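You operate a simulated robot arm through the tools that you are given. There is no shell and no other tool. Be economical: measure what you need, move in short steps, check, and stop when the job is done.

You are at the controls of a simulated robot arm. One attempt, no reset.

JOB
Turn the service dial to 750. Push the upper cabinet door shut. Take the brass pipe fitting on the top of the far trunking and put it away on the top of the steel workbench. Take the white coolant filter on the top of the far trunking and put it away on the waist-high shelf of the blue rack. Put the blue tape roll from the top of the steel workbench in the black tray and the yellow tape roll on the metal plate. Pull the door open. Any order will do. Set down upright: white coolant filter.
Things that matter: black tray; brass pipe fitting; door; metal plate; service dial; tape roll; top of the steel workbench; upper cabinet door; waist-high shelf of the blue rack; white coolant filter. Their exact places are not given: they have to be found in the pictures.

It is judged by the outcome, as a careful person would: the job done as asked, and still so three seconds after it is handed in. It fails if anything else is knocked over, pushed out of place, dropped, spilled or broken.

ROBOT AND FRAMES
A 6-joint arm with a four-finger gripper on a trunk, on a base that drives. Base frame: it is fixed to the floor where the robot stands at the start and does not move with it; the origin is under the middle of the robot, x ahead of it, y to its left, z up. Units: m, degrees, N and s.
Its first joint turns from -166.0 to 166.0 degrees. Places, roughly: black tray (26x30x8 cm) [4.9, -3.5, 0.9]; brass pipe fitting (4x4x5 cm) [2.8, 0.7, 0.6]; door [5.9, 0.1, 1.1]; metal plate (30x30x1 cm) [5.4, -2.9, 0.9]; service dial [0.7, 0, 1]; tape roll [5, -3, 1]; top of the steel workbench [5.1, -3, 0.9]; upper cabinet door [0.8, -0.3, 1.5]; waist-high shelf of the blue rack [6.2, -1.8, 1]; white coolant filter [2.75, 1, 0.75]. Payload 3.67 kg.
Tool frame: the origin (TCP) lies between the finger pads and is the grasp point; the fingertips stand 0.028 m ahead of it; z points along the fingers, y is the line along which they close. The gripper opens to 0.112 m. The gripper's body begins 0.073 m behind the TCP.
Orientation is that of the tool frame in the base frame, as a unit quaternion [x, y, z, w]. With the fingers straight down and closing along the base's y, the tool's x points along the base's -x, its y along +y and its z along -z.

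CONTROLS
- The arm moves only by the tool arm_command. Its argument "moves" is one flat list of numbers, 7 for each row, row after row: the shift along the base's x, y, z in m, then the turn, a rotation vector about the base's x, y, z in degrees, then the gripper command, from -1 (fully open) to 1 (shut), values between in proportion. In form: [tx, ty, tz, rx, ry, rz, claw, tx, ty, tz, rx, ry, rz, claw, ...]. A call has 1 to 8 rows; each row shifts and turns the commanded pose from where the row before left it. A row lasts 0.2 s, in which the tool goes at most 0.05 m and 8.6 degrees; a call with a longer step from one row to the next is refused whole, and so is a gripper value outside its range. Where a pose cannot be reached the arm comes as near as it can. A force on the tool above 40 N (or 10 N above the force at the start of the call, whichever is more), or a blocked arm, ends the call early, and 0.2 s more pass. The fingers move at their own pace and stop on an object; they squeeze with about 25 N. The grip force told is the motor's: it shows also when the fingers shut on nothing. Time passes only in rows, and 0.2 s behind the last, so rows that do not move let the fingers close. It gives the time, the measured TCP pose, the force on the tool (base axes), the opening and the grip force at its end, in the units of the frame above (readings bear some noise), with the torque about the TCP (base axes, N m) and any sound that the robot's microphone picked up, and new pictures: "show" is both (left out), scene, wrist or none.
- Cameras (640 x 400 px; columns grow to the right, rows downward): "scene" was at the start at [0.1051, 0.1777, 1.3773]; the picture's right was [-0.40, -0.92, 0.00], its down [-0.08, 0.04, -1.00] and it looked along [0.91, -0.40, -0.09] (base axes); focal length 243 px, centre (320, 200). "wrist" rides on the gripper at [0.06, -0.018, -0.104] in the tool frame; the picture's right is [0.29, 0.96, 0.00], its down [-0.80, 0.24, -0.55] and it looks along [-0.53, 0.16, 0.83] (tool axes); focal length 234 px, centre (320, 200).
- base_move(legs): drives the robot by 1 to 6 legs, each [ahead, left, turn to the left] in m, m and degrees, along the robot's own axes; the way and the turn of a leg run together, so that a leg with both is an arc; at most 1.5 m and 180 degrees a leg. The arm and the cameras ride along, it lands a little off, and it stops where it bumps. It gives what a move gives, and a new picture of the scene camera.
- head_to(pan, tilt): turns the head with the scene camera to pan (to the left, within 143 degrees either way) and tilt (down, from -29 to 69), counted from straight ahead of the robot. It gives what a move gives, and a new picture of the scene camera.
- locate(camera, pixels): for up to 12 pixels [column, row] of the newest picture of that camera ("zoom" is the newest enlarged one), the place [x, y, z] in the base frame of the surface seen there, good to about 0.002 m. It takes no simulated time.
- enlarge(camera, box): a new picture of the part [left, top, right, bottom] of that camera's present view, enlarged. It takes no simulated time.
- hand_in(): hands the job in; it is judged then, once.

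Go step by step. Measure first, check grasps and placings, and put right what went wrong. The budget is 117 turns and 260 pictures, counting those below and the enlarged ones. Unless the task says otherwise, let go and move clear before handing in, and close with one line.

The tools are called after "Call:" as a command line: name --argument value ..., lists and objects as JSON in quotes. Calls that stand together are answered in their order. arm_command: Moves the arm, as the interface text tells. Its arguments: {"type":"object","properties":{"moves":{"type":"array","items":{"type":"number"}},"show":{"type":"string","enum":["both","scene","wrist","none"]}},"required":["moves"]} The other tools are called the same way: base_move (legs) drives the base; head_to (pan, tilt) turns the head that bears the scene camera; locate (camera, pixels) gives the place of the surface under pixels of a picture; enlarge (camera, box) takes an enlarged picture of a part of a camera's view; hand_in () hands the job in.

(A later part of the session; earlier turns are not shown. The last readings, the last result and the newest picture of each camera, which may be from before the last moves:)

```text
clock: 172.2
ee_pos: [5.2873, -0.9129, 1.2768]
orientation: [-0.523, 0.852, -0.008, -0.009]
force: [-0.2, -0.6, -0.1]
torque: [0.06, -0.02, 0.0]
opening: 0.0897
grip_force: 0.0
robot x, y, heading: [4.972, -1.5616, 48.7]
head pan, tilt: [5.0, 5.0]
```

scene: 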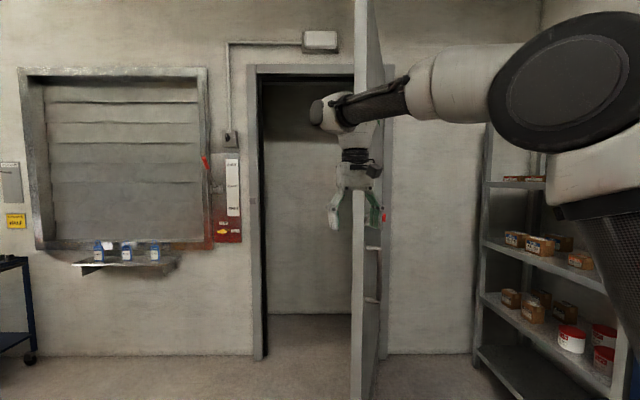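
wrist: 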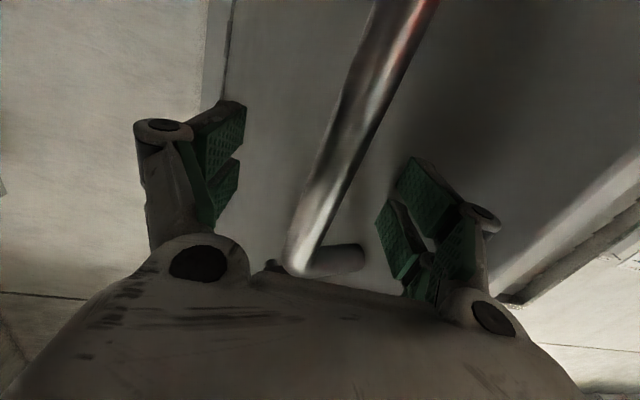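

The door stands at about 70° open and the tool points straight down. Now turn toward the trunking, shift clear and drive there.

Call:
base_move --legs '[[0, 0, 95], [0, -0.5, 0], [1.2, 0, 0], [0.9, 0, 0]]'

Call:
head_to --pan 0 --tilt 30

```text
clock: 189.2
ee_pos: [2.9348, 0.3862, 1.2762]
orientation: [0.98, -0.198, 0.01, -0.001]
force: [0.1, 0.2, 0.3]
torque: [0.03, 0.01, -0.04]
opening: 0.0898
grip_force: 0.0
robot x, y, heading: [3.6012, 0.1164, 142.4]
head pan, tilt: [5.0, 5.0]
```

scene: 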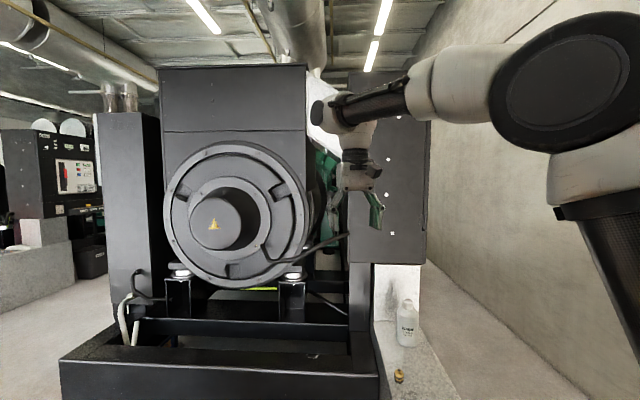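

```text
clock: 190.0
ee_pos: [2.9344, 0.3866, 1.276]
orientation: [0.98, -0.198, 0.011, -0.001]
force: [0.8, 0.4, 0.6]
torque: [0.0, -0.03, -0.02]
opening: 0.0895
grip_force: 0.0
robot x, y, heading: [3.5998, 0.1127, 142.6]
head pan, tilt: [0.0, 30.0]
```

scene: 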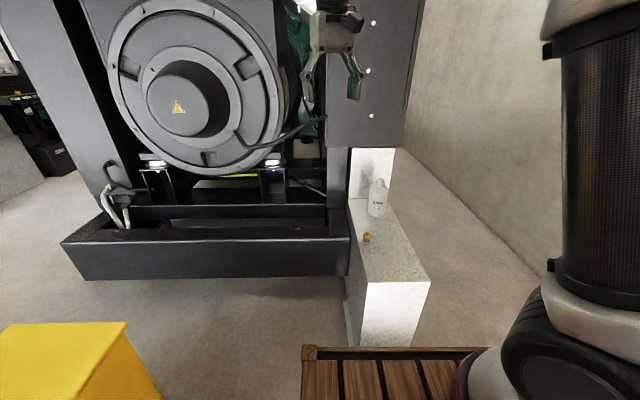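

The fitting at (366,238) and the white filter at (377,200) stand on the trunking. I'll creep forward 0.33 m, leaving clearance to its end face.

Call:
base_move --legs '[[0.33, 0, 0]]'

Call:
head_to --pan -5 --tilt 45

Call:
enlarge --camera "scene" --box '[280, 90, 480, 290]'

```text
clock: 192.2
ee_pos: [2.6695, 0.5868, 1.2758]
orientation: [0.98, -0.198, 0.011, 0.0]
force: [0.1, 0.7, -0.1]
torque: [0.04, -0.01, 0.02]
opening: 0.0893
grip_force: 0.0
robot x, y, heading: [3.3357, 0.317, 142.9]
head pan, tilt: [0.0, 30.0]
```

scene: 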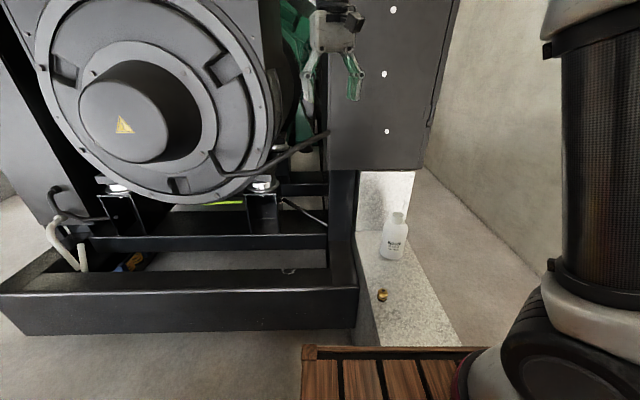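

```text
clock: 193.0
ee_pos: [2.67, 0.5879, 1.2759]
orientation: [0.98, -0.196, 0.011, 0.0]
force: [0.0, -0.8, -0.2]
torque: [0.0, 0.0, 0.01]
opening: 0.0897
grip_force: 0.0
robot x, y, heading: [3.3356, 0.3175, 142.3]
head pan, tilt: [-5.0, 45.0]
```

scene: 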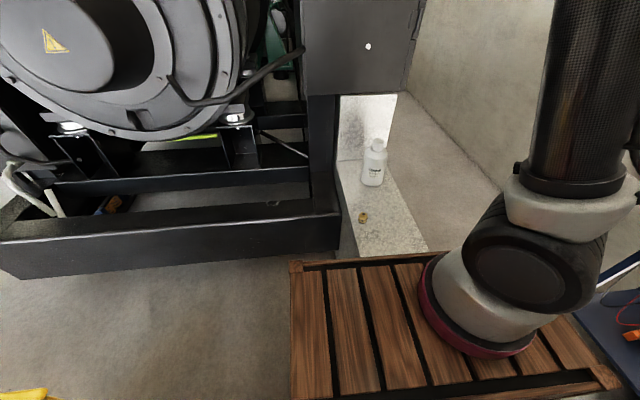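

```text
2.00 times, centred on (380, 190) of scene
```

zoom: 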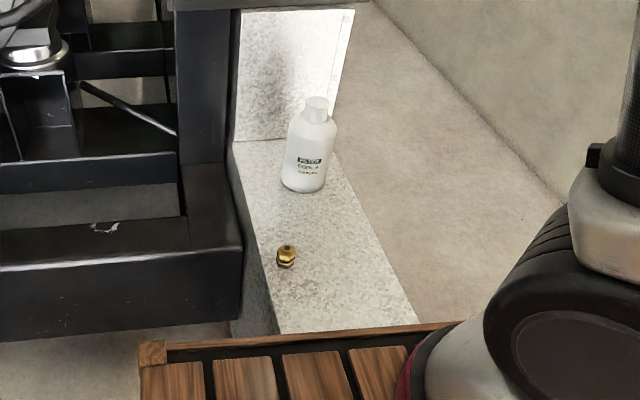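

The bottle is labelled FILTER, so it's the coolant filter. Measuring both objects and the black box overhanging behind.

Call:
locate --camera "zoom" --pixels '[[287, 246], [287, 258], [287, 266], [316, 100], [305, 150], [303, 190], [333, 150], [290, 8], [175, 8], [240, 130], [200, 240], [300, 300]]'

Call:
locate --camera "scene" --pixels '[[305, 93], [395, 92], [420, 20], [330, 30], [300, 50], [235, 118]]'

```text
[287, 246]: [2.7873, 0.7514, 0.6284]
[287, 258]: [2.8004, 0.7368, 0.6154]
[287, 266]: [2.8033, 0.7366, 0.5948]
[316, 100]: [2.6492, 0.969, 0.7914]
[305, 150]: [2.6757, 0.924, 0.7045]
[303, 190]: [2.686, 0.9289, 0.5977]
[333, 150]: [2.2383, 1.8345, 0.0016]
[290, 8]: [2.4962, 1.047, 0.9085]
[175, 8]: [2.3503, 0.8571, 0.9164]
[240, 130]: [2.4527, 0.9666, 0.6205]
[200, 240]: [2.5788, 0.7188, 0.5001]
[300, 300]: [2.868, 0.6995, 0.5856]
```

```text
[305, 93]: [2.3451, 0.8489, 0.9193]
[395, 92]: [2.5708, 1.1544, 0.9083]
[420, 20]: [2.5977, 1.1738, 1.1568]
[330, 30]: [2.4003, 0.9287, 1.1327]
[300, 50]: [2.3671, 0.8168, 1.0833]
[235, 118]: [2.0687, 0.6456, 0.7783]
```

Plan: fitting first, with the tool straight down. Its centre is about (2.788,0.750), top z 0.629. Descending to above it.

Call:
arm_command --moves '[0.0098, 0.0135, -0.0438, 0, 0, 0, -0.4, 0.0098, 0.0135, -0.0438, 0, 0, 0, -0.4, 0.0098, 0.0135, -0.0438, 0, 0, 0, -0.4, 0.0098, 0.0135, -0.0438, 0, 0, 0, -0.4, 0.0098, 0.0135, -0.0438, 0, 0, 0, -0.4, 0.0098, 0.0135, -0.0438, 0, 0, 0, -0.4]' --show "none"

Call:
arm_command --moves '[0.0098, 0.0135, -0.0438, 0, 0, 0, -0.4, 0.0098, 0.0135, -0.0438, 0, 0, 0, -0.4, 0.0098, 0.0135, -0.0438, 0, 0, 0, -0.4, 0.0098, 0.0135, -0.0438, 0, 0, 0, -0.4, 0.0098, 0.0135, -0.0438, 0, 0, 0, -0.4, 0.0098, 0.0135, -0.04, 0, 0, 0, -0.4]' --show "both"

```text
clock: 194.4
ee_pos: [2.7301, 0.6668, 1.014]
orientation: [0.98, -0.197, 0.011, -0.001]
force: [-0.5, -0.6, 0.8]
torque: [-0.01, 0.03, -0.02]
opening: 0.0784
grip_force: 0.1
robot x, y, heading: [3.3371, 0.3152, 142.5]
head pan, tilt: [-5.0, 45.0]
```

```text
clock: 195.8
ee_pos: [2.7889, 0.7485, 0.7551]
orientation: [0.98, -0.197, 0.01, -0.001]
force: [0.4, -0.4, 0.0]
torque: [0.04, 0.0, 0.0]
opening: 0.0784
grip_force: 0.1
robot x, y, heading: [3.3358, 0.317, 142.2]
head pan, tilt: [-5.0, 45.0]
```

scene: 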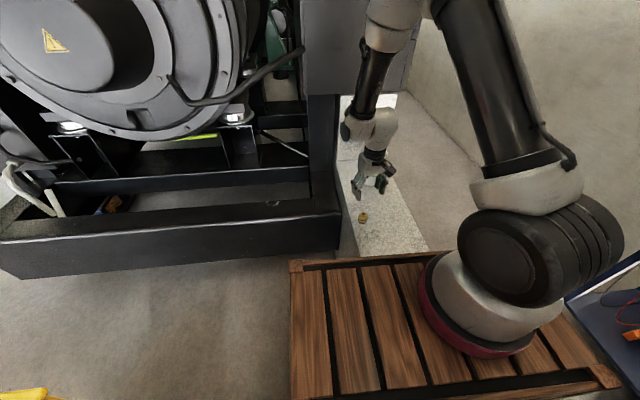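
wrist: 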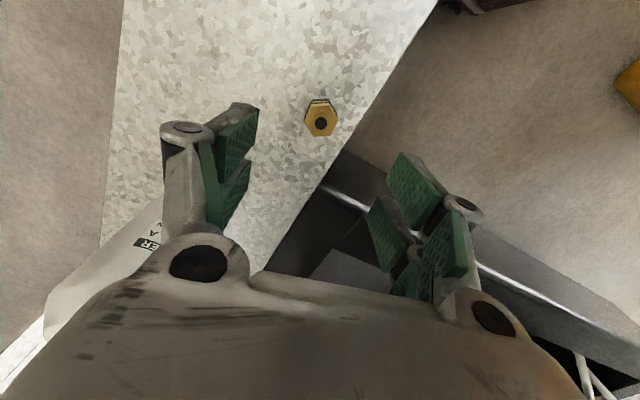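

Call:
locate --camera "wrist" --pixels '[[321, 122], [309, 122], [333, 122], [320, 108], [320, 135], [290, 150]]'

Call:
enlarge --camera "wrist" --box '[280, 80, 360, 150]'

```text
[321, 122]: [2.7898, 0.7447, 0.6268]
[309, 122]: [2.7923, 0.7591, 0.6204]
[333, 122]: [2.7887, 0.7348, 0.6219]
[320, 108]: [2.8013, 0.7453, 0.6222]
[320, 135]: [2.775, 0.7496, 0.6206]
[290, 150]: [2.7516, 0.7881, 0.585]
```

```text
5.71 times, centred on (320, 115) of wrist
```

zoom: 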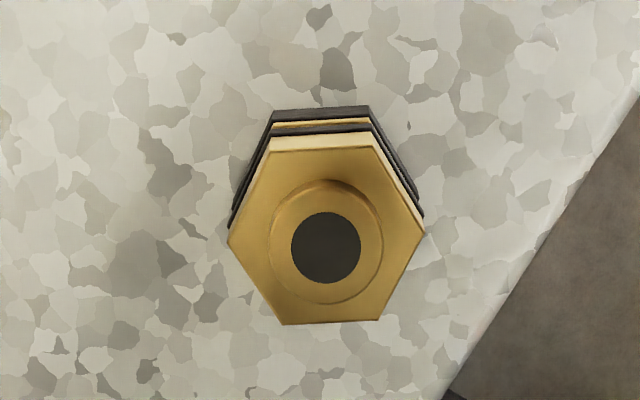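

The hex fitting's corners face the pads. I'll rotate 30° to grip flats, then descend to z≈0.617.

Call:
arm_command --moves '[0, 0, 0, 0, 0, 7.5, -0.4, 0, 0, 0, 0, 0, 7.5, -0.4, 0, 0, 0, 0, 0, 7.5, -0.4, 0, -0.0015, -0.02, 0, 0, 7.5, -0.2, 0, 0, -0.04, 0, 0, 0, 0, 0, 0, -0.04, 0, 0, 0, 0, 0, 0, -0.037, 0, 0, 0, 0]' --show "wrist"

```text
clock: 197.4
ee_pos: [2.7792, 0.7584, 0.6158]
orientation: [0.998, 0.064, 0.012, 0.002]
force: [-0.4, -0.5, -0.1]
torque: [0.0, -0.05, 0.01]
opening: 0.0559
grip_force: 0.1
out of reach, approached as far as the arm can: row 7
robot x, y, heading: [3.3391, 0.3162, 142.4]
head pan, tilt: [-5.0, 45.0]
```

wrist: 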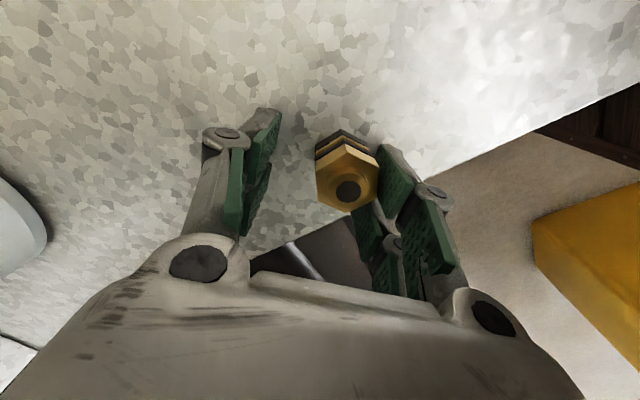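

The arm is at its fold limit here, about 1.4 cm off target. I'll raise, back the base off 10 cm and come down again.

Call:
arm_command --moves '[0, 0, 0.04, 0, 0, 0, 0, 0, 0, 0.04, 0, 0, 0, 0]' --show "none"

Call:
base_move --legs '[[-0.1, 0, 0]]'

```text
clock: 198.0
ee_pos: [2.7881, 0.7467, 0.698]
orientation: [0.998, 0.064, 0.011, -0.003]
force: [-0.1, 0.1, -0.2]
torque: [-0.02, 0.01, 0.03]
opening: 0.056
grip_force: 0.0
robot x, y, heading: [3.3372, 0.3155, 142.6]
head pan, tilt: [-5.0, 45.0]
```

```text
clock: 199.1
ee_pos: [2.8664, 0.6876, 0.6986]
orientation: [0.998, 0.064, 0.01, -0.003]
force: [0.4, -0.4, -0.1]
torque: [-0.01, -0.01, -0.01]
opening: 0.056
grip_force: 0.1
robot x, y, heading: [3.4149, 0.2548, 142.5]
head pan, tilt: [-5.0, 45.0]
```

scene: 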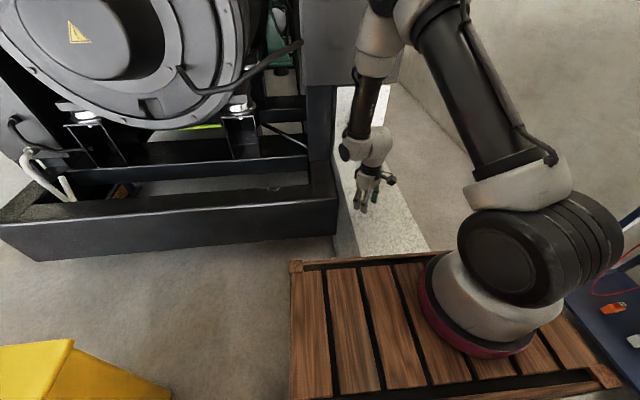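

Call:
arm_command --moves '[-0.0257, 0.0198, 0, 0, 0, 0, 0, -0.0257, 0.0198, 0, 0, 0, 0, 0, -0.0257, 0.0198, 0, 0, 0, 0, 0, 0, 0, -0.03, 0, 0, 0, 0, 0, 0, -0.03, 0, 0, 0, 0, 0, 0, -0.022, 0, 0, 0, 0]' --show "wrist"

```text
clock: 200.5
ee_pos: [2.7889, 0.7459, 0.6162]
orientation: [0.998, 0.063, 0.01, -0.003]
force: [0.4, -0.2, 0.8]
torque: [0.01, 0.02, -0.01]
opening: 0.0563
grip_force: 0.1
robot x, y, heading: [3.4211, 0.2563, 142.6]
head pan, tilt: [-5.0, 45.0]
```

wrist: 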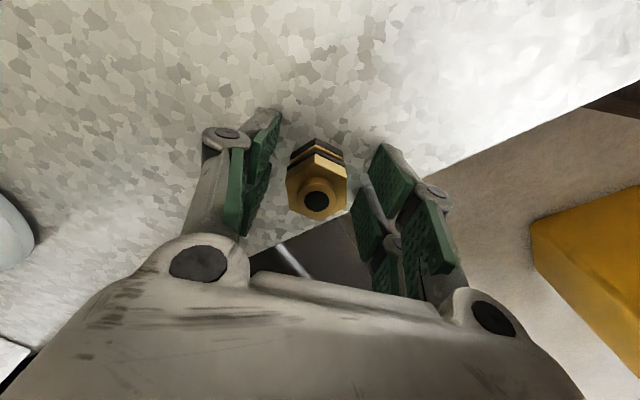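

Centred. Closing and lifting a little.

Call:
arm_command --moves '[0, 0, 0, 0, 0, 0, 0.3, 0, 0, 0, 0, 0, 0, 0.6, 0, 0, 0, 0, 0, 0, 1, 0, 0, 0, 0, 0, 0, 1, 0, 0, 0.03, 0, 0, 0, 1, 0, 0, 0.04, 0, 0, 0, 1, 0, 0, 0.04, 0, 0, 0, 1]' --show "wrist"

```text
clock: 202.1
ee_pos: [2.7881, 0.7467, 0.7267]
orientation: [0.998, 0.063, 0.011, -0.003]
force: [0.2, -0.5, -2.0]
torque: [-0.04, -0.06, 0.01]
opening: 0.0289
grip_force: 25.3
robot x, y, heading: [3.4165, 0.2581, 142.9]
head pan, tilt: [-5.0, 45.0]
```

wrist: 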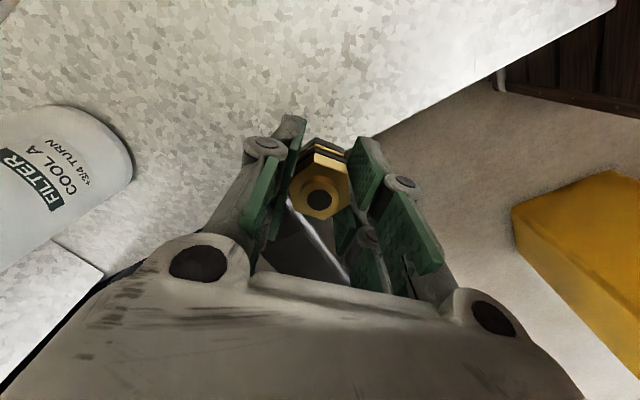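

The fitting is held. Raising it and tucking it in for travel.

Call:
arm_command --moves '[0, 0, 0.05, 0, 0, 0, 1, 0, 0, 0.05, 0, 0, 0, 1, 0.005, -0.005, 0.048, 0, 0, 0, 1, 0.01, -0.01, 0.045, 0, 0, 0, 1, 0.015, -0.012, 0.045, 0, 0, 0, 1, 0.015, -0.012, 0.045, 0, 0, 0, 1, 0.015, -0.012, 0.045, 0, 0, 0, 1, 0.015, -0.012, 0.045, 0, 0, 0, 1]' --show "none"

Call:
base_move --legs '[[-0.95, 0, 0], [0, 0, -90], [0, 0, -89]]'

Call:
head_to --pan -20 --tilt 15

```text
clock: 203.9
ee_pos: [2.8647, 0.6838, 1.0996]
orientation: [0.998, 0.064, 0.01, -0.003]
force: [0.3, 0.6, -2.6]
torque: [0.01, -0.07, 0.01]
opening: 0.0291
grip_force: 24.4
robot x, y, heading: [3.414, 0.2558, 142.6]
head pan, tilt: [-5.0, 45.0]
```

```text
clock: 216.5
ee_pos: [4.7279, -0.7388, 1.0986]
orientation: [-0.074, 0.997, -0.002, -0.011]
force: [-0.1, -0.6, -2.5]
torque: [0.01, 0.0, 0.02]
opening: 0.0296
grip_force: 25.0
robot x, y, heading: [4.1701, -0.3204, -35.8]
head pan, tilt: [-5.0, 45.0]
```

scene: 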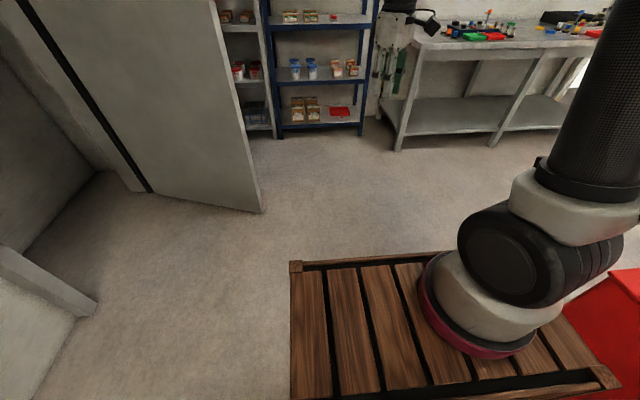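

```text
clock: 217.4
ee_pos: [4.7281, -0.7376, 1.0996]
orientation: [-0.073, 0.997, -0.003, -0.01]
force: [-0.9, -1.0, -2.4]
torque: [-0.02, 0.03, 0.01]
opening: 0.0294
grip_force: 24.9
robot x, y, heading: [4.1664, -0.3205, -36.3]
head pan, tilt: [-20.0, 15.0]
```

scene: 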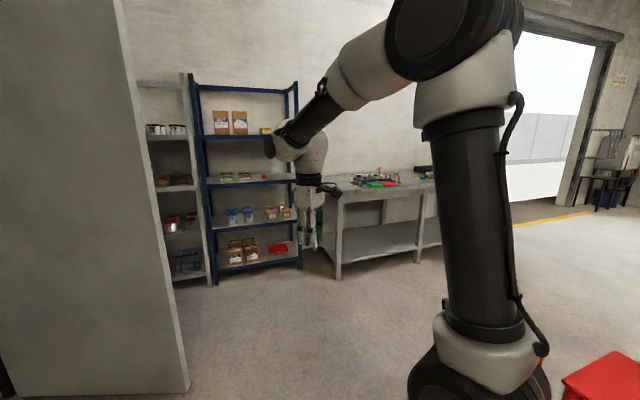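

Call:
locate --camera "scene" --pixels '[[185, 385], [150, 200], [218, 280], [300, 265], [235, 185], [235, 220], [265, 178], [337, 275], [418, 260], [345, 190], [430, 183], [230, 132]]'

Call:
enlarge --camera "scene" --box '[130, 70, 440, 290]'

```text
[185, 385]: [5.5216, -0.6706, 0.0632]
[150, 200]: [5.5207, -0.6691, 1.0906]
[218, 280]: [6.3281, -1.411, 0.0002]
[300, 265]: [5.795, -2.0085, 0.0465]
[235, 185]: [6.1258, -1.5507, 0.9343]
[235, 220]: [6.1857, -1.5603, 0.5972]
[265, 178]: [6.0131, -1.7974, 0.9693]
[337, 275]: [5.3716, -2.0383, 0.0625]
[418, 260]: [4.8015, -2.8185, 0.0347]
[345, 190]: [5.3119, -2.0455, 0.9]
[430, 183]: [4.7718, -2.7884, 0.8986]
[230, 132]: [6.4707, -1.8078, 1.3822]
```

```text
1.82 times, centred on (285, 180) of scene
```

zoom: 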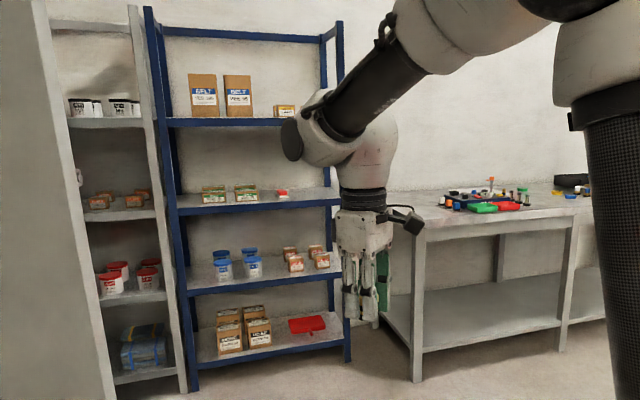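

Bench front edge n≈5.51 (from (5.31,-2.05) to (4.77,-2.79)), rack's waist shelf at z≈0.95. I'll drive up and strafe along the bench between it and the sign.

Call:
base_move --legs '[[1.33, 0, 0], [0, -0.95, 0]]'

Call:
head_to --pan 0 --tilt 35

```text
clock: 228.7
ee_pos: [5.2365, -2.2885, 1.1007]
orientation: [-0.075, 0.997, -0.003, -0.01]
force: [0.0, 0.8, -1.4]
torque: [0.01, 0.01, -0.01]
opening: 0.0288
grip_force: 24.6
robot x, y, heading: [4.6749, -1.8748, -36.1]
head pan, tilt: [-20.0, 15.0]
```

scene: 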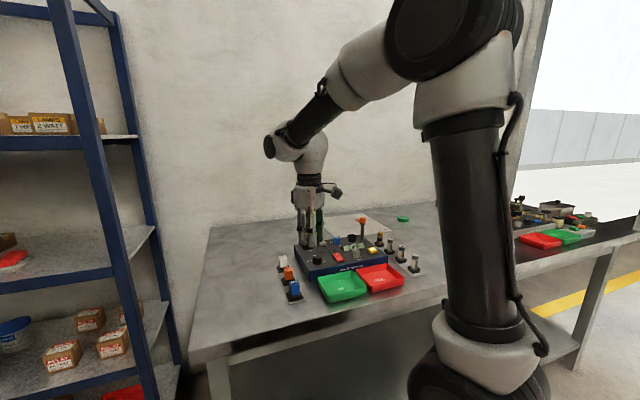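

```text
clock: 229.5
ee_pos: [5.2371, -2.2887, 1.0999]
orientation: [-0.076, 0.997, -0.003, -0.01]
force: [-0.4, 0.3, -1.3]
torque: [-0.02, 0.02, 0.01]
opening: 0.0294
grip_force: 25.5
robot x, y, heading: [4.676, -1.8758, -36.0]
head pan, tilt: [0.0, 35.0]
```

scene: 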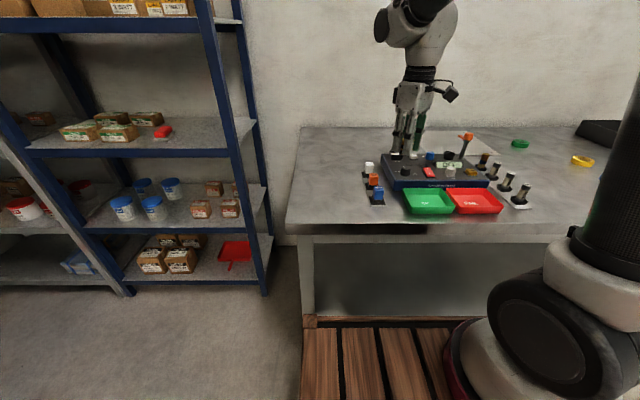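

The bench's left-front part around (330,190) is free. Measuring the place spot.

Call:
locate --camera "scene" --pixels '[[330, 190], [340, 160], [320, 210], [290, 222], [305, 130], [378, 200], [367, 168], [520, 143], [582, 160], [385, 175]]'

```text
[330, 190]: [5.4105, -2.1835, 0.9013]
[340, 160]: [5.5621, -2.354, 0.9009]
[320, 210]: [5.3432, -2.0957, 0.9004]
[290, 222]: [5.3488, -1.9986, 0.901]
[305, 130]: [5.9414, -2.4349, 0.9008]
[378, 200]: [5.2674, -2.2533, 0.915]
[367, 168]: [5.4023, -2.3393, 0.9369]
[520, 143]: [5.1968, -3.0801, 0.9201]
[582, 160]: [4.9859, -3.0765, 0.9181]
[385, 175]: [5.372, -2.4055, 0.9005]
```

Call:
arm_command --moves '[0.0466, 0.0098, 0, 0, 0, 0, 1, 0.0466, 0.0098, 0, 0, 0, 0, 1, 0.0466, 0.0098, 0, 0, 0, 0, 1, 0.0466, 0.0098, 0, 0, 0, 0, 1, 0.0466, 0.0098, 0, 0, 0, 0, 1, 0, 0, -0.045, 0, 0, 0, 1, 0, 0, -0.045, 0, 0, 0, 1, 0, 0, -0.045, 0, 0, 0, 1]' --show "both"

```text
clock: 231.3
ee_pos: [5.4689, -2.2406, 0.9633]
orientation: [-0.076, 0.997, -0.003, -0.01]
force: [0.6, 0.1, 0.1]
torque: [-0.02, -0.03, 0.0]
opening: 0.0289
grip_force: 24.9
robot x, y, heading: [4.6771, -1.8756, -36.2]
head pan, tilt: [0.0, 35.0]
```

scene: 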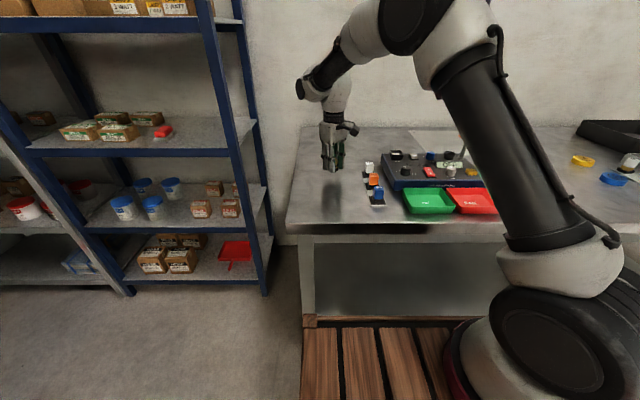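
wrist: 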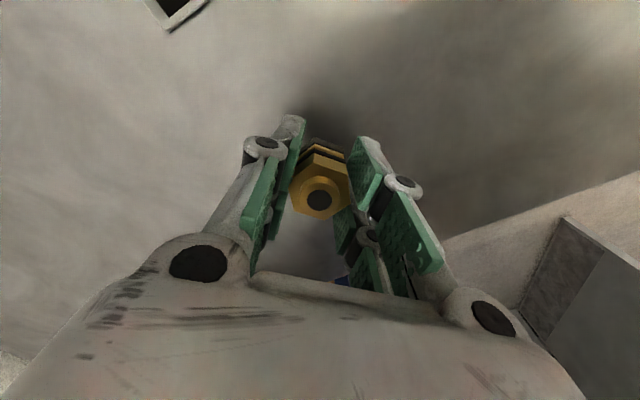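

Above a clear spot. Lowering the last 3 cm, releasing, lifting.

Call:
arm_command --moves '[0, 0, -0.012, 0, 0, 0, 1, 0, 0, -0.01, 0, 0, 0, 1, 0, 0, -0.008, 0, 0, 0, 1, 0, 0, 0, 0, 0, 0, 0.4, 0, 0, 0, 0, 0, 0, 0, 0, 0, 0.04, 0, 0, 0, 0, 0, 0, 0.045, 0, 0, 0, 0, 0, 0, 0.045, 0, 0, 0, 0]' --show "both"

```text
clock: 233.1
ee_pos: [5.4711, -2.2392, 1.0633]
orientation: [-0.074, 0.997, -0.004, -0.01]
force: [0.2, -0.8, -0.9]
torque: [0.02, 0.06, -0.01]
opening: 0.056
grip_force: 0.1
robot x, y, heading: [4.6804, -1.8752, -36.2]
head pan, tilt: [0.0, 35.0]
```

scene: 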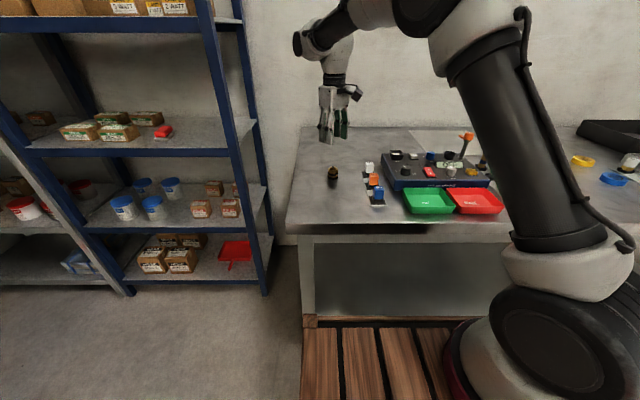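
wrist: 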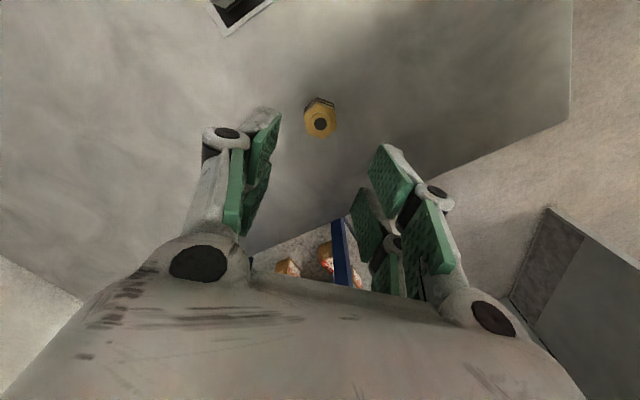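

The fitting stands on the bench at (334,172). Next the tapes: raise and tuck the arm, then strafe right and step in a little, and look.

Call:
arm_command --moves '[0, 0, 0.045, 0, 0, 0, 0, 0, 0, 0.045, 0, 0, 0, 0, -0.03, 0.014, 0.03, 0, 0, 0, 0, -0.03, 0.014, 0.02, 0, 0, 0, 0, -0.03, 0.014, 0, 0, 0, 0, 0]' --show "none"

Call:
base_move --legs '[[0, -0.78, 0], [0.14, 0, 0]]'

Call:
head_to --pan -5 --tilt 35

```text
clock: 234.3
ee_pos: [5.3804, -2.1956, 1.2037]
orientation: [-0.074, 0.997, -0.003, -0.011]
force: [1.0, -0.4, -1.1]
torque: [0.03, 0.07, 0.0]
opening: 0.056
grip_force: 0.0
robot x, y, heading: [4.6792, -1.8753, -36.0]
head pan, tilt: [0.0, 35.0]
```

```text
clock: 239.4
ee_pos: [5.032, -2.909, 1.2036]
orientation: [-0.069, 0.998, -0.003, -0.01]
force: [-0.5, 0.0, -0.3]
torque: [0.01, 0.02, 0.05]
opening: 0.0558
grip_force: 0.3
robot x, y, heading: [4.3305, -2.576, -36.7]
head pan, tilt: [0.0, 35.0]
```

scene: 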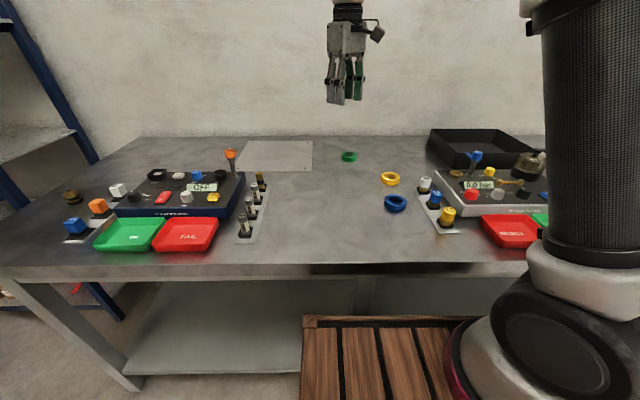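

```text
clock: 240.0
ee_pos: [5.0319, -2.9089, 1.2046]
orientation: [-0.069, 0.998, -0.003, -0.01]
force: [0.4, -0.2, -0.4]
torque: [0.02, 0.01, -0.01]
opening: 0.0561
grip_force: 0.0
robot x, y, heading: [4.3321, -2.5779, -36.7]
head pan, tilt: [-5.0, 35.0]
```

scene: 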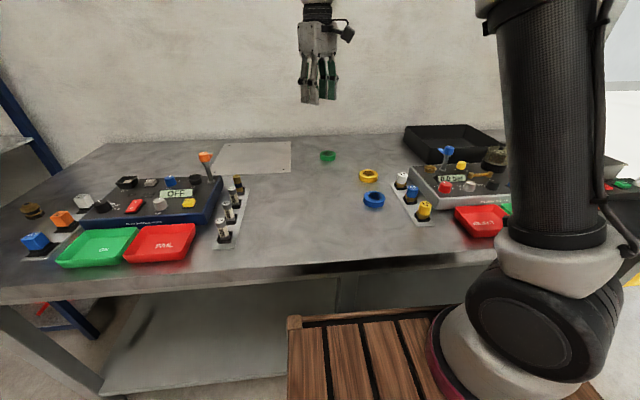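

Blue roll at (374,200), yellow at (368,176), plate at (258,157), and black tray at (455,140). Measuring them all.

Call:
enlarge --camera "scene" --box '[200, 110, 520, 220]'

Call:
locate --camera "scene" --pixels '[[365, 199], [383, 199], [374, 193], [374, 206], [359, 175], [377, 175], [240, 147], [288, 147], [225, 172], [289, 172], [455, 145], [408, 130]]'

Call:
locate --camera "scene" --pixels '[[440, 150], [460, 135], [480, 130], [500, 145], [428, 160], [368, 170], [368, 183], [490, 155]]'

```text
2.00 times, centred on (360, 165) of scene
```

zoom: 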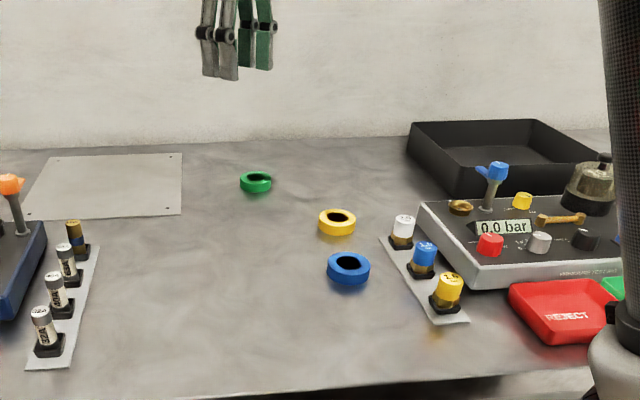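

```text
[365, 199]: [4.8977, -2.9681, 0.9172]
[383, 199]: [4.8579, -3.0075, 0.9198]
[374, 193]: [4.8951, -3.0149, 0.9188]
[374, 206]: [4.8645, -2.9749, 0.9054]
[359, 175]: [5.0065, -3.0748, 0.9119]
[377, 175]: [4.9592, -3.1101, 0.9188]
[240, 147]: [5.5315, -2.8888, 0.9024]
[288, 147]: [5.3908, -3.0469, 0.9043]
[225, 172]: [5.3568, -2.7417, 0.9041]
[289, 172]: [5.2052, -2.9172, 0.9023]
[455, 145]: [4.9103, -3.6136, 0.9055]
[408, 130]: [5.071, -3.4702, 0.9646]
```

```text
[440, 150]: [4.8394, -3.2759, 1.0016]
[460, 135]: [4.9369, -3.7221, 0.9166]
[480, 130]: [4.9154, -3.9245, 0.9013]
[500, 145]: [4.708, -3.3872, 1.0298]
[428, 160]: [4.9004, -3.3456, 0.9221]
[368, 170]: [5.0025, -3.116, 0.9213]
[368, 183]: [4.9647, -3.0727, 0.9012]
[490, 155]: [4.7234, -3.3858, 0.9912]
```

Blue centre (4.879,-2.990), yellow (4.983,-3.094), plate centre about (5.37,-2.90), tray around (4.9,-3.57). I'll hover over the blue roll with the fingers turned front/back.

Call:
arm_command --moves '[-0.0255, -0.0135, -0.0333, 0, 0, 7.7, -0.43, -0.0255, -0.0135, -0.0333, 0, 0, 7.7, -0.43, -0.0255, -0.0135, -0.0333, 0, 0, 7.7, -0.43, -0.0255, -0.0135, -0.0333, 0, 0, 7.7, -0.43, -0.0255, -0.0135, -0.0333, 0, 0, 7.7, -0.43, -0.0255, -0.0135, -0.0333, 0, 0, 7.7, -0.43]' --show "wrist"

Call:
locate --camera "scene" --pixels '[[455, 148], [450, 155], [425, 140], [500, 140], [470, 128], [415, 150]]'

```text
clock: 241.4
ee_pos: [4.8776, -2.9899, 1.0029]
orientation: [-0.455, 0.89, -0.007, -0.008]
force: [0.8, 0.3, 0.0]
torque: [0.01, -0.02, 0.01]
opening: 0.0799
grip_force: 0.1
robot x, y, heading: [4.3324, -2.5786, -36.9]
head pan, tilt: [-5.0, 35.0]
```

wrist: 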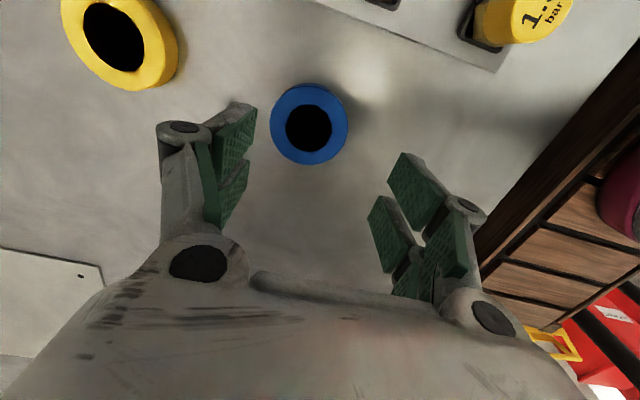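

```text
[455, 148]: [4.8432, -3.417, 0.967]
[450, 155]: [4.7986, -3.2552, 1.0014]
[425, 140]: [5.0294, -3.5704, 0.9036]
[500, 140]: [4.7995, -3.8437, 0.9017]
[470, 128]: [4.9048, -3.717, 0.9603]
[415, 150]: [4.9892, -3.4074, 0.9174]
```

Blue roll is between the fingers at (309,124). Descend, close, and lift.

Call:
arm_command --moves '[0.003, -0.002, -0.025, 0, 0, 0, -0.43, 0, 0, -0.025, 0, 0, 0, -0.43, 0, 0, -0.021, 0, 0, 0, -0.43, 0, 0, 0, 0, 0, 0, 0.2, 0, 0, 0, 0, 0, 0, 0.6, 0, 0, 0, 0, 0, 0, 0.9, 0, 0, 0.04, 0, 0, 0, 0.9, 0, 0, 0.045, 0, 0, 0, 0.9]' --show "wrist"

```text
clock: 243.2
ee_pos: [4.8814, -2.9921, 1.0171]
orientation: [-0.455, 0.891, -0.006, -0.008]
force: [0.3, 0.5, -0.5]
torque: [0.01, 0.06, -0.05]
opening: 0.0618
grip_force: 25.1
robot x, y, heading: [4.3319, -2.5716, -36.7]
head pan, tilt: [-5.0, 35.0]
```

wrist: 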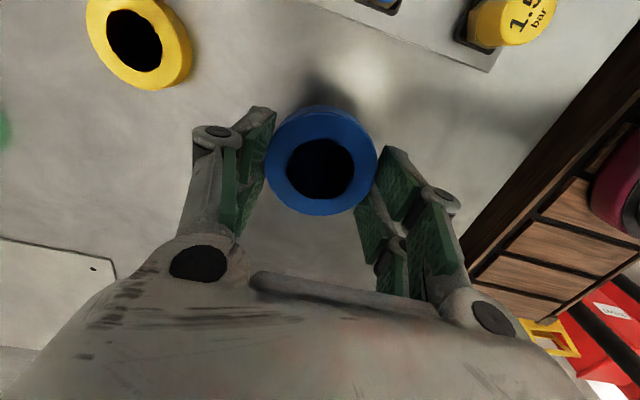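

Blue roll held (62 mm). Lift, shift the base right and slightly in, then reach over the tray.

Call:
arm_command --moves '[0, 0, 0.045, 0, 0, 0, 0.9, 0, 0, 0.045, 0, 0, 0, 0.9, 0, 0, 0.04, 0, 0, 0, 0.9]' --show "none"

Call:
base_move --legs '[[0.04, -0.37, 0]]'

Call:
arm_command --moves '[0.038, -0.028, 0, 0, 0, 0, 0.9, 0.038, -0.028, 0, 0, 0, 0, 0.9, 0.038, -0.028, 0, 0, 0, 0, 0.9, 0.038, -0.028, 0, 0, 0, 0, 0.9, 0.032, -0.024, 0, 0, 0, 0, 0.9]' --show "both"

```text
clock: 244.0
ee_pos: [4.8816, -2.9917, 1.1478]
orientation: [-0.455, 0.89, -0.007, -0.007]
force: [0.6, 0.4, -1.2]
torque: [0.05, 0.05, -0.03]
opening: 0.0617
grip_force: 24.9
robot x, y, heading: [4.3314, -2.5742, -37.2]
head pan, tilt: [-5.0, 35.0]
```

```text
clock: 246.4
ee_pos: [4.6913, -3.3134, 1.1479]
orientation: [-0.455, 0.891, -0.007, -0.009]
force: [-0.6, -0.5, 0.7]
torque: [0.02, 0.01, 0.0]
opening: 0.0616
grip_force: 24.8
robot x, y, heading: [4.1446, -2.8986, -36.8]
head pan, tilt: [-5.0, 35.0]
```

scene: 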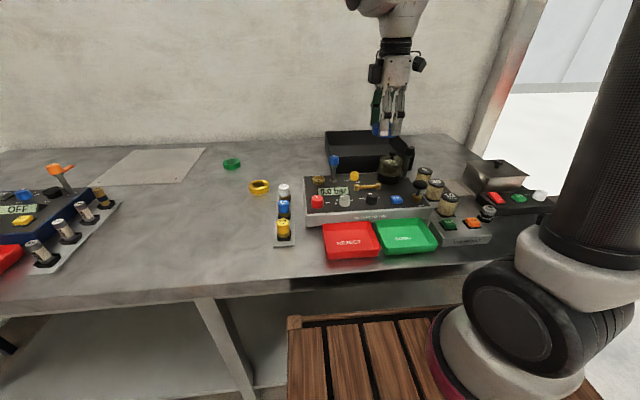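

```text
clock: 247.6
ee_pos: [4.8734, -3.4514, 1.1486]
orientation: [-0.454, 0.891, -0.008, -0.008]
force: [-0.2, 0.3, 0.6]
torque: [-0.01, -0.03, -0.05]
opening: 0.0615
grip_force: 25.1
robot x, y, heading: [4.1414, -2.8987, -36.8]
head pan, tilt: [-5.0, 35.0]
```

scene: 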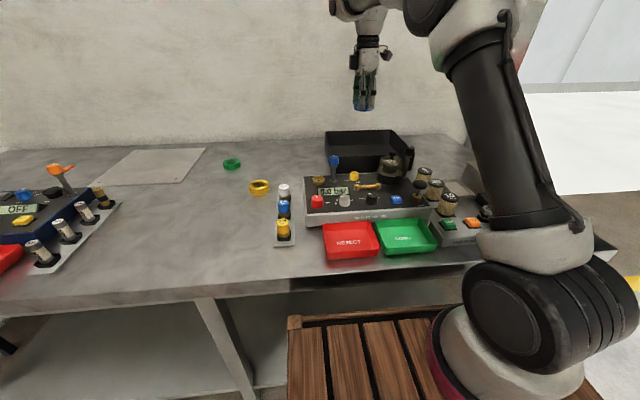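
wrist: 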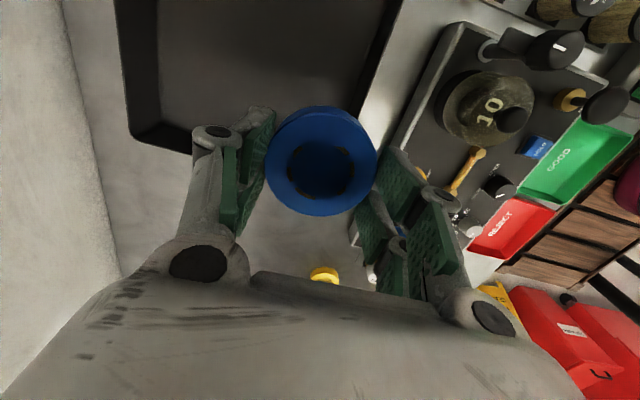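

The wrist view shows the tray's left edge at (150,140)–(350,120). I'll measure its rim and floor.

Call:
locate --camera "wrist" --pixels '[[132, 138], [118, 20], [255, 60], [380, 40], [392, 8], [200, 100], [300, 20], [365, 85]]'

Call:
locate --camera "scene" --pixels '[[328, 133], [390, 131], [412, 148], [335, 148], [370, 140], [385, 147], [350, 142]]'

```text
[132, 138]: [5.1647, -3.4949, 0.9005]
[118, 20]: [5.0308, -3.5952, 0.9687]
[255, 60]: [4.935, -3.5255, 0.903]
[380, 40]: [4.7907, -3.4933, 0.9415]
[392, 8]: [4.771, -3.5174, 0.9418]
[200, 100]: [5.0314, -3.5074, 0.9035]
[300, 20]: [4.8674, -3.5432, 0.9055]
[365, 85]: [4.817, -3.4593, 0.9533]
```

```text
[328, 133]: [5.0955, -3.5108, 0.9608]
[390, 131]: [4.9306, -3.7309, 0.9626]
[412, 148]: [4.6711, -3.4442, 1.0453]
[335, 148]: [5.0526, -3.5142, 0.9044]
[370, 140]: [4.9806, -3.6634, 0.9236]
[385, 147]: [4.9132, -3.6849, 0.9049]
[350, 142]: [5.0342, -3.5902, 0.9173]
```

Interior floor z≈0.904; the target is (4.893,-3.50). Move over, lower into the tray, release, and lift.

Call:
arm_command --moves '[0.01, -0.0255, 0, 0, 0, 0, 0.9, 0.01, -0.0255, 0, 0, 0, 0, 0.9, 0, 0, -0.045, 0, 0, 0, 0.9, 0, 0, -0.045, 0, 0, 0, 0.9, 0, 0, -0.045, 0, 0, 0, 0.9, 0, 0, -0.045, 0, 0, 0, 0.9, 0, 0, -0.028, 0, 0, 0, 0.9, 0, 0, 0, 0, 0, 0, 0.9]' --show "wrist"

Call:
arm_command --moves '[0, 0, 0, 0, 0, 0, -0.3, 0, 0, 0, 0, 0, 0, -0.43, 0, 0, 0.045, 0, 0, 0, -0.43, 0, 0, 0.045, 0, 0, 0, -0.43, 0, 0, 0.045, 0, 0, 0, -0.43, 0, 0, 0.045, 0, 0, 0, -0.43, -0.02, 0.02, 0.03, 0, 0, 0, -0.43]' --show "both"

```text
clock: 249.4
ee_pos: [4.8957, -3.4999, 0.9392]
orientation: [-0.455, 0.89, -0.007, -0.008]
force: [-0.1, 0.5, -0.6]
torque: [0.0, -0.01, -0.03]
opening: 0.0613
grip_force: 25.2
robot x, y, heading: [4.1407, -2.8982, -36.7]
head pan, tilt: [-5.0, 35.0]
```

wrist: 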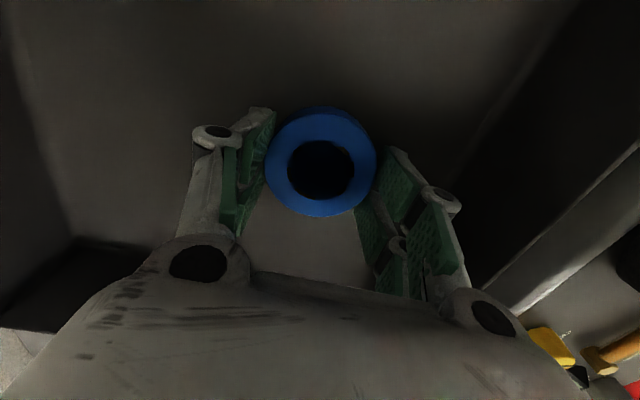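

```text
clock: 251.0
ee_pos: [4.8749, -3.4807, 1.1476]
orientation: [-0.454, 0.891, -0.006, -0.008]
force: [0.2, -0.2, -1.5]
torque: [0.03, 0.03, 0.01]
opening: 0.0801
grip_force: 0.1
robot x, y, heading: [4.1422, -2.8989, -36.8]
head pan, tilt: [-5.0, 35.0]
```

scene: 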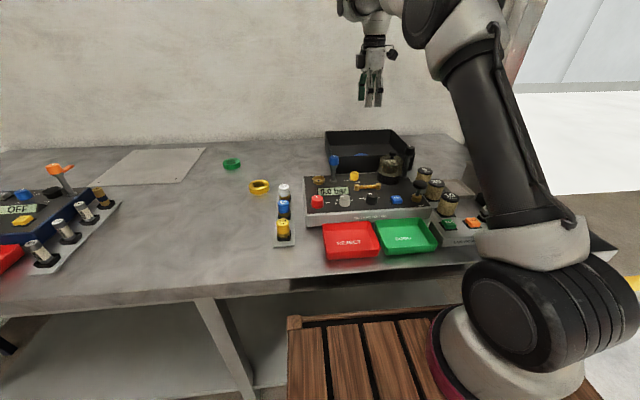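
wrist: 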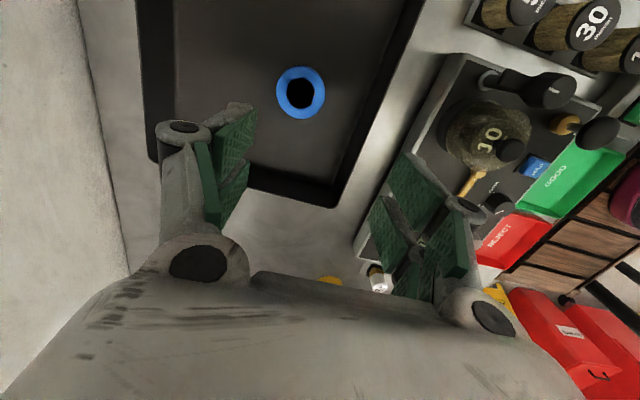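

Blue roll lies in the tray. Yellow is reachable from here, so I'll hover over it.

Call:
arm_command --moves '[0.012, 0.043, 0, 0, 0, 0, -0.43, 0.012, 0.043, 0, 0, 0, 0, -0.43, 0.012, 0.043, 0, 0, 0, 0, -0.43, 0.012, 0.043, 0, 0, 0, 0, -0.43, 0.012, 0.043, -0.01, 0, 0, 0, -0.43, 0.012, 0.043, -0.01, 0, 0, 0, -0.43, 0.012, 0.043, -0.01, 0, 0, 0, -0.43, 0.012, 0.043, -0.01, 0, 0, 0, -0.43]' --show "none"

Call:
arm_command --moves '[0.012, 0.043, -0.02, 0, 0, 0, -0.43, 0, 0, -0.04, 0, 0, 0, -0.43, 0, 0, -0.04, 0, 0, 0, -0.43]' --show "wrist"

```text
clock: 252.8
ee_pos: [4.9707, -3.1379, 1.1112]
orientation: [-0.455, 0.891, -0.006, -0.008]
force: [-0.2, -0.3, 0.1]
torque: [0.04, -0.02, -0.01]
opening: 0.0797
grip_force: 0.0
robot x, y, heading: [4.143, -2.8973, -36.7]
head pan, tilt: [-5.0, 35.0]
```

```text
clock: 253.6
ee_pos: [4.9838, -3.0937, 1.0112]
orientation: [-0.455, 0.89, -0.007, -0.006]
force: [-0.6, -0.6, 0.6]
torque: [0.02, -0.03, 0.01]
opening: 0.0799
grip_force: 0.1
robot x, y, heading: [4.1431, -2.8983, -36.9]
head pan, tilt: [-5.0, 35.0]
```

wrist: 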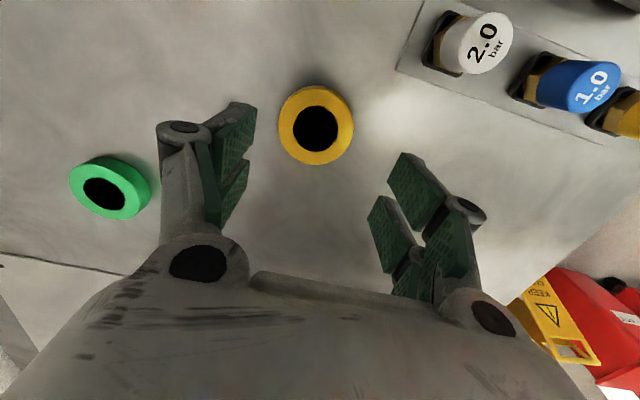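

Yellow is centred. Grasp and lift, then shift the base left toward the plate.

Call:
arm_command --moves '[0, 0, -0.04, 0, 0, 0, -0.43, 0, 0, -0.04, 0, 0, 0, -0.43, 0, 0, 0, 0, 0, 0, 0.2, 0, 0, 0, 0, 0, 0, 0.6, 0, 0, 0, 0, 0, 0, 0.9, 0, 0, 0.04, 0, 0, 0, 0.9, 0, 0, 0.045, 0, 0, 0, 0.9, 0, 0, 0.045, 0, 0, 0, 0.9]' --show "wrist"

Call:
arm_command --moves '[0, 0, 0.045, 0, 0, 0, 0.9, 0, 0, 0.045, 0, 0, 0, 0.9]' --show "none"

Call:
base_move --legs '[[0, 0.5, 0]]'

```text
clock: 255.4
ee_pos: [4.9827, -3.0917, 1.0611]
orientation: [-0.455, 0.89, -0.006, -0.008]
force: [0.0, -0.4, -0.7]
torque: [0.02, 0.03, -0.01]
opening: 0.0613
grip_force: 25.1
robot x, y, heading: [4.1428, -2.899, -36.9]
head pan, tilt: [-5.0, 35.0]
```

wrist: 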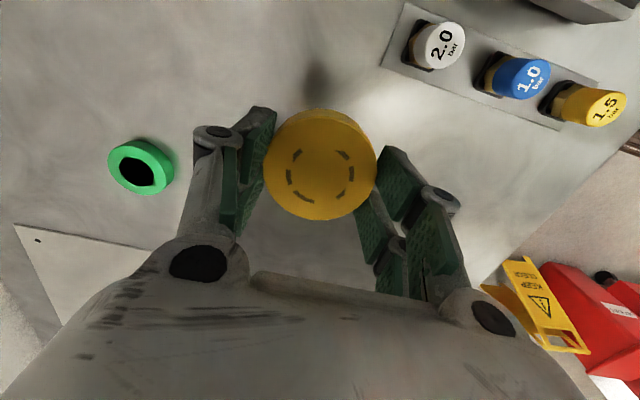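

```text
clock: 256.0
ee_pos: [4.9826, -3.0925, 1.1495]
orientation: [-0.455, 0.891, -0.007, -0.009]
force: [0.3, -0.2, -1.8]
torque: [0.0, 0.03, -0.01]
opening: 0.0612
grip_force: 25.0
robot x, y, heading: [4.1425, -2.899, -37.0]
head pan, tilt: [-5.0, 35.0]
```

```text
clock: 258.9
ee_pos: [5.281, -2.6962, 1.1496]
orientation: [-0.453, 0.891, -0.008, -0.008]
force: [0.6, -0.5, -0.7]
torque: [0.0, -0.02, 0.0]
opening: 0.0608
grip_force: 24.9
robot x, y, heading: [4.4435, -2.5029, -37.2]
head pan, tilt: [-5.0, 35.0]
```

scene: 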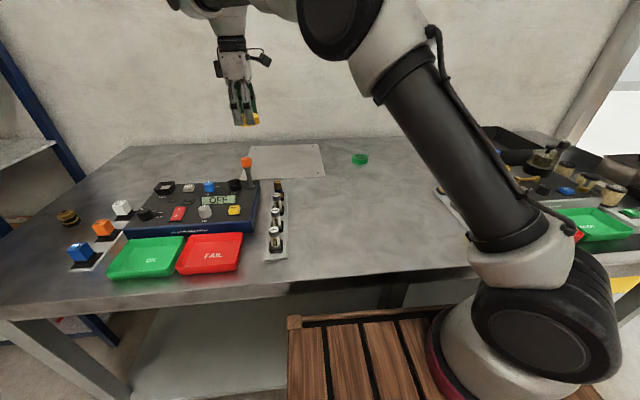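

Call:
arm_command --moves '[0.0115, -0.0465, 0, 0, 0, 0, 0.9, 0.0115, -0.0465, 0, 0, 0, 0, 0.9, 0.0115, -0.0465, 0, 0, 0, 0, 0.9, 0.0115, -0.0465, 0, 0, 0, 0, 0.9, 0, 0, -0.045, 0, 0, 0, 0.9, 0, 0, -0.045, 0, 0, 0, 0.9, 0, 0, -0.045, 0, 0, 0, 0.9, 0, 0, -0.045, 0, 0, 0, 0.9]' --show "wrist"

Call:
locate --camera "wrist" --pixels '[[320, 60], [250, 300], [200, 60], [450, 60], [320, 160]]'

```text
clock: 260.7
ee_pos: [5.3185, -2.8807, 0.9656]
orientation: [-0.454, 0.891, -0.007, -0.008]
force: [-0.9, 0.5, -0.5]
torque: [0.04, -0.01, 0.0]
opening: 0.0609
grip_force: 24.4
out of reach, approached as far as the arm can: row 4
robot x, y, heading: [4.4452, -2.5005, -37.0]
head pan, tilt: [-5.0, 35.0]
```

wrist: 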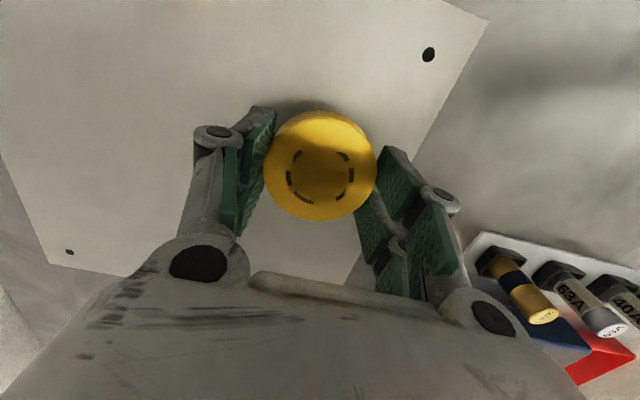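

```text
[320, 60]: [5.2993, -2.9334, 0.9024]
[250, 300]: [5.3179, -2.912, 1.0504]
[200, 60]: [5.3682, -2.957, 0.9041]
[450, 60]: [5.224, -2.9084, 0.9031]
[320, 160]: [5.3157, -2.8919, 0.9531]
```

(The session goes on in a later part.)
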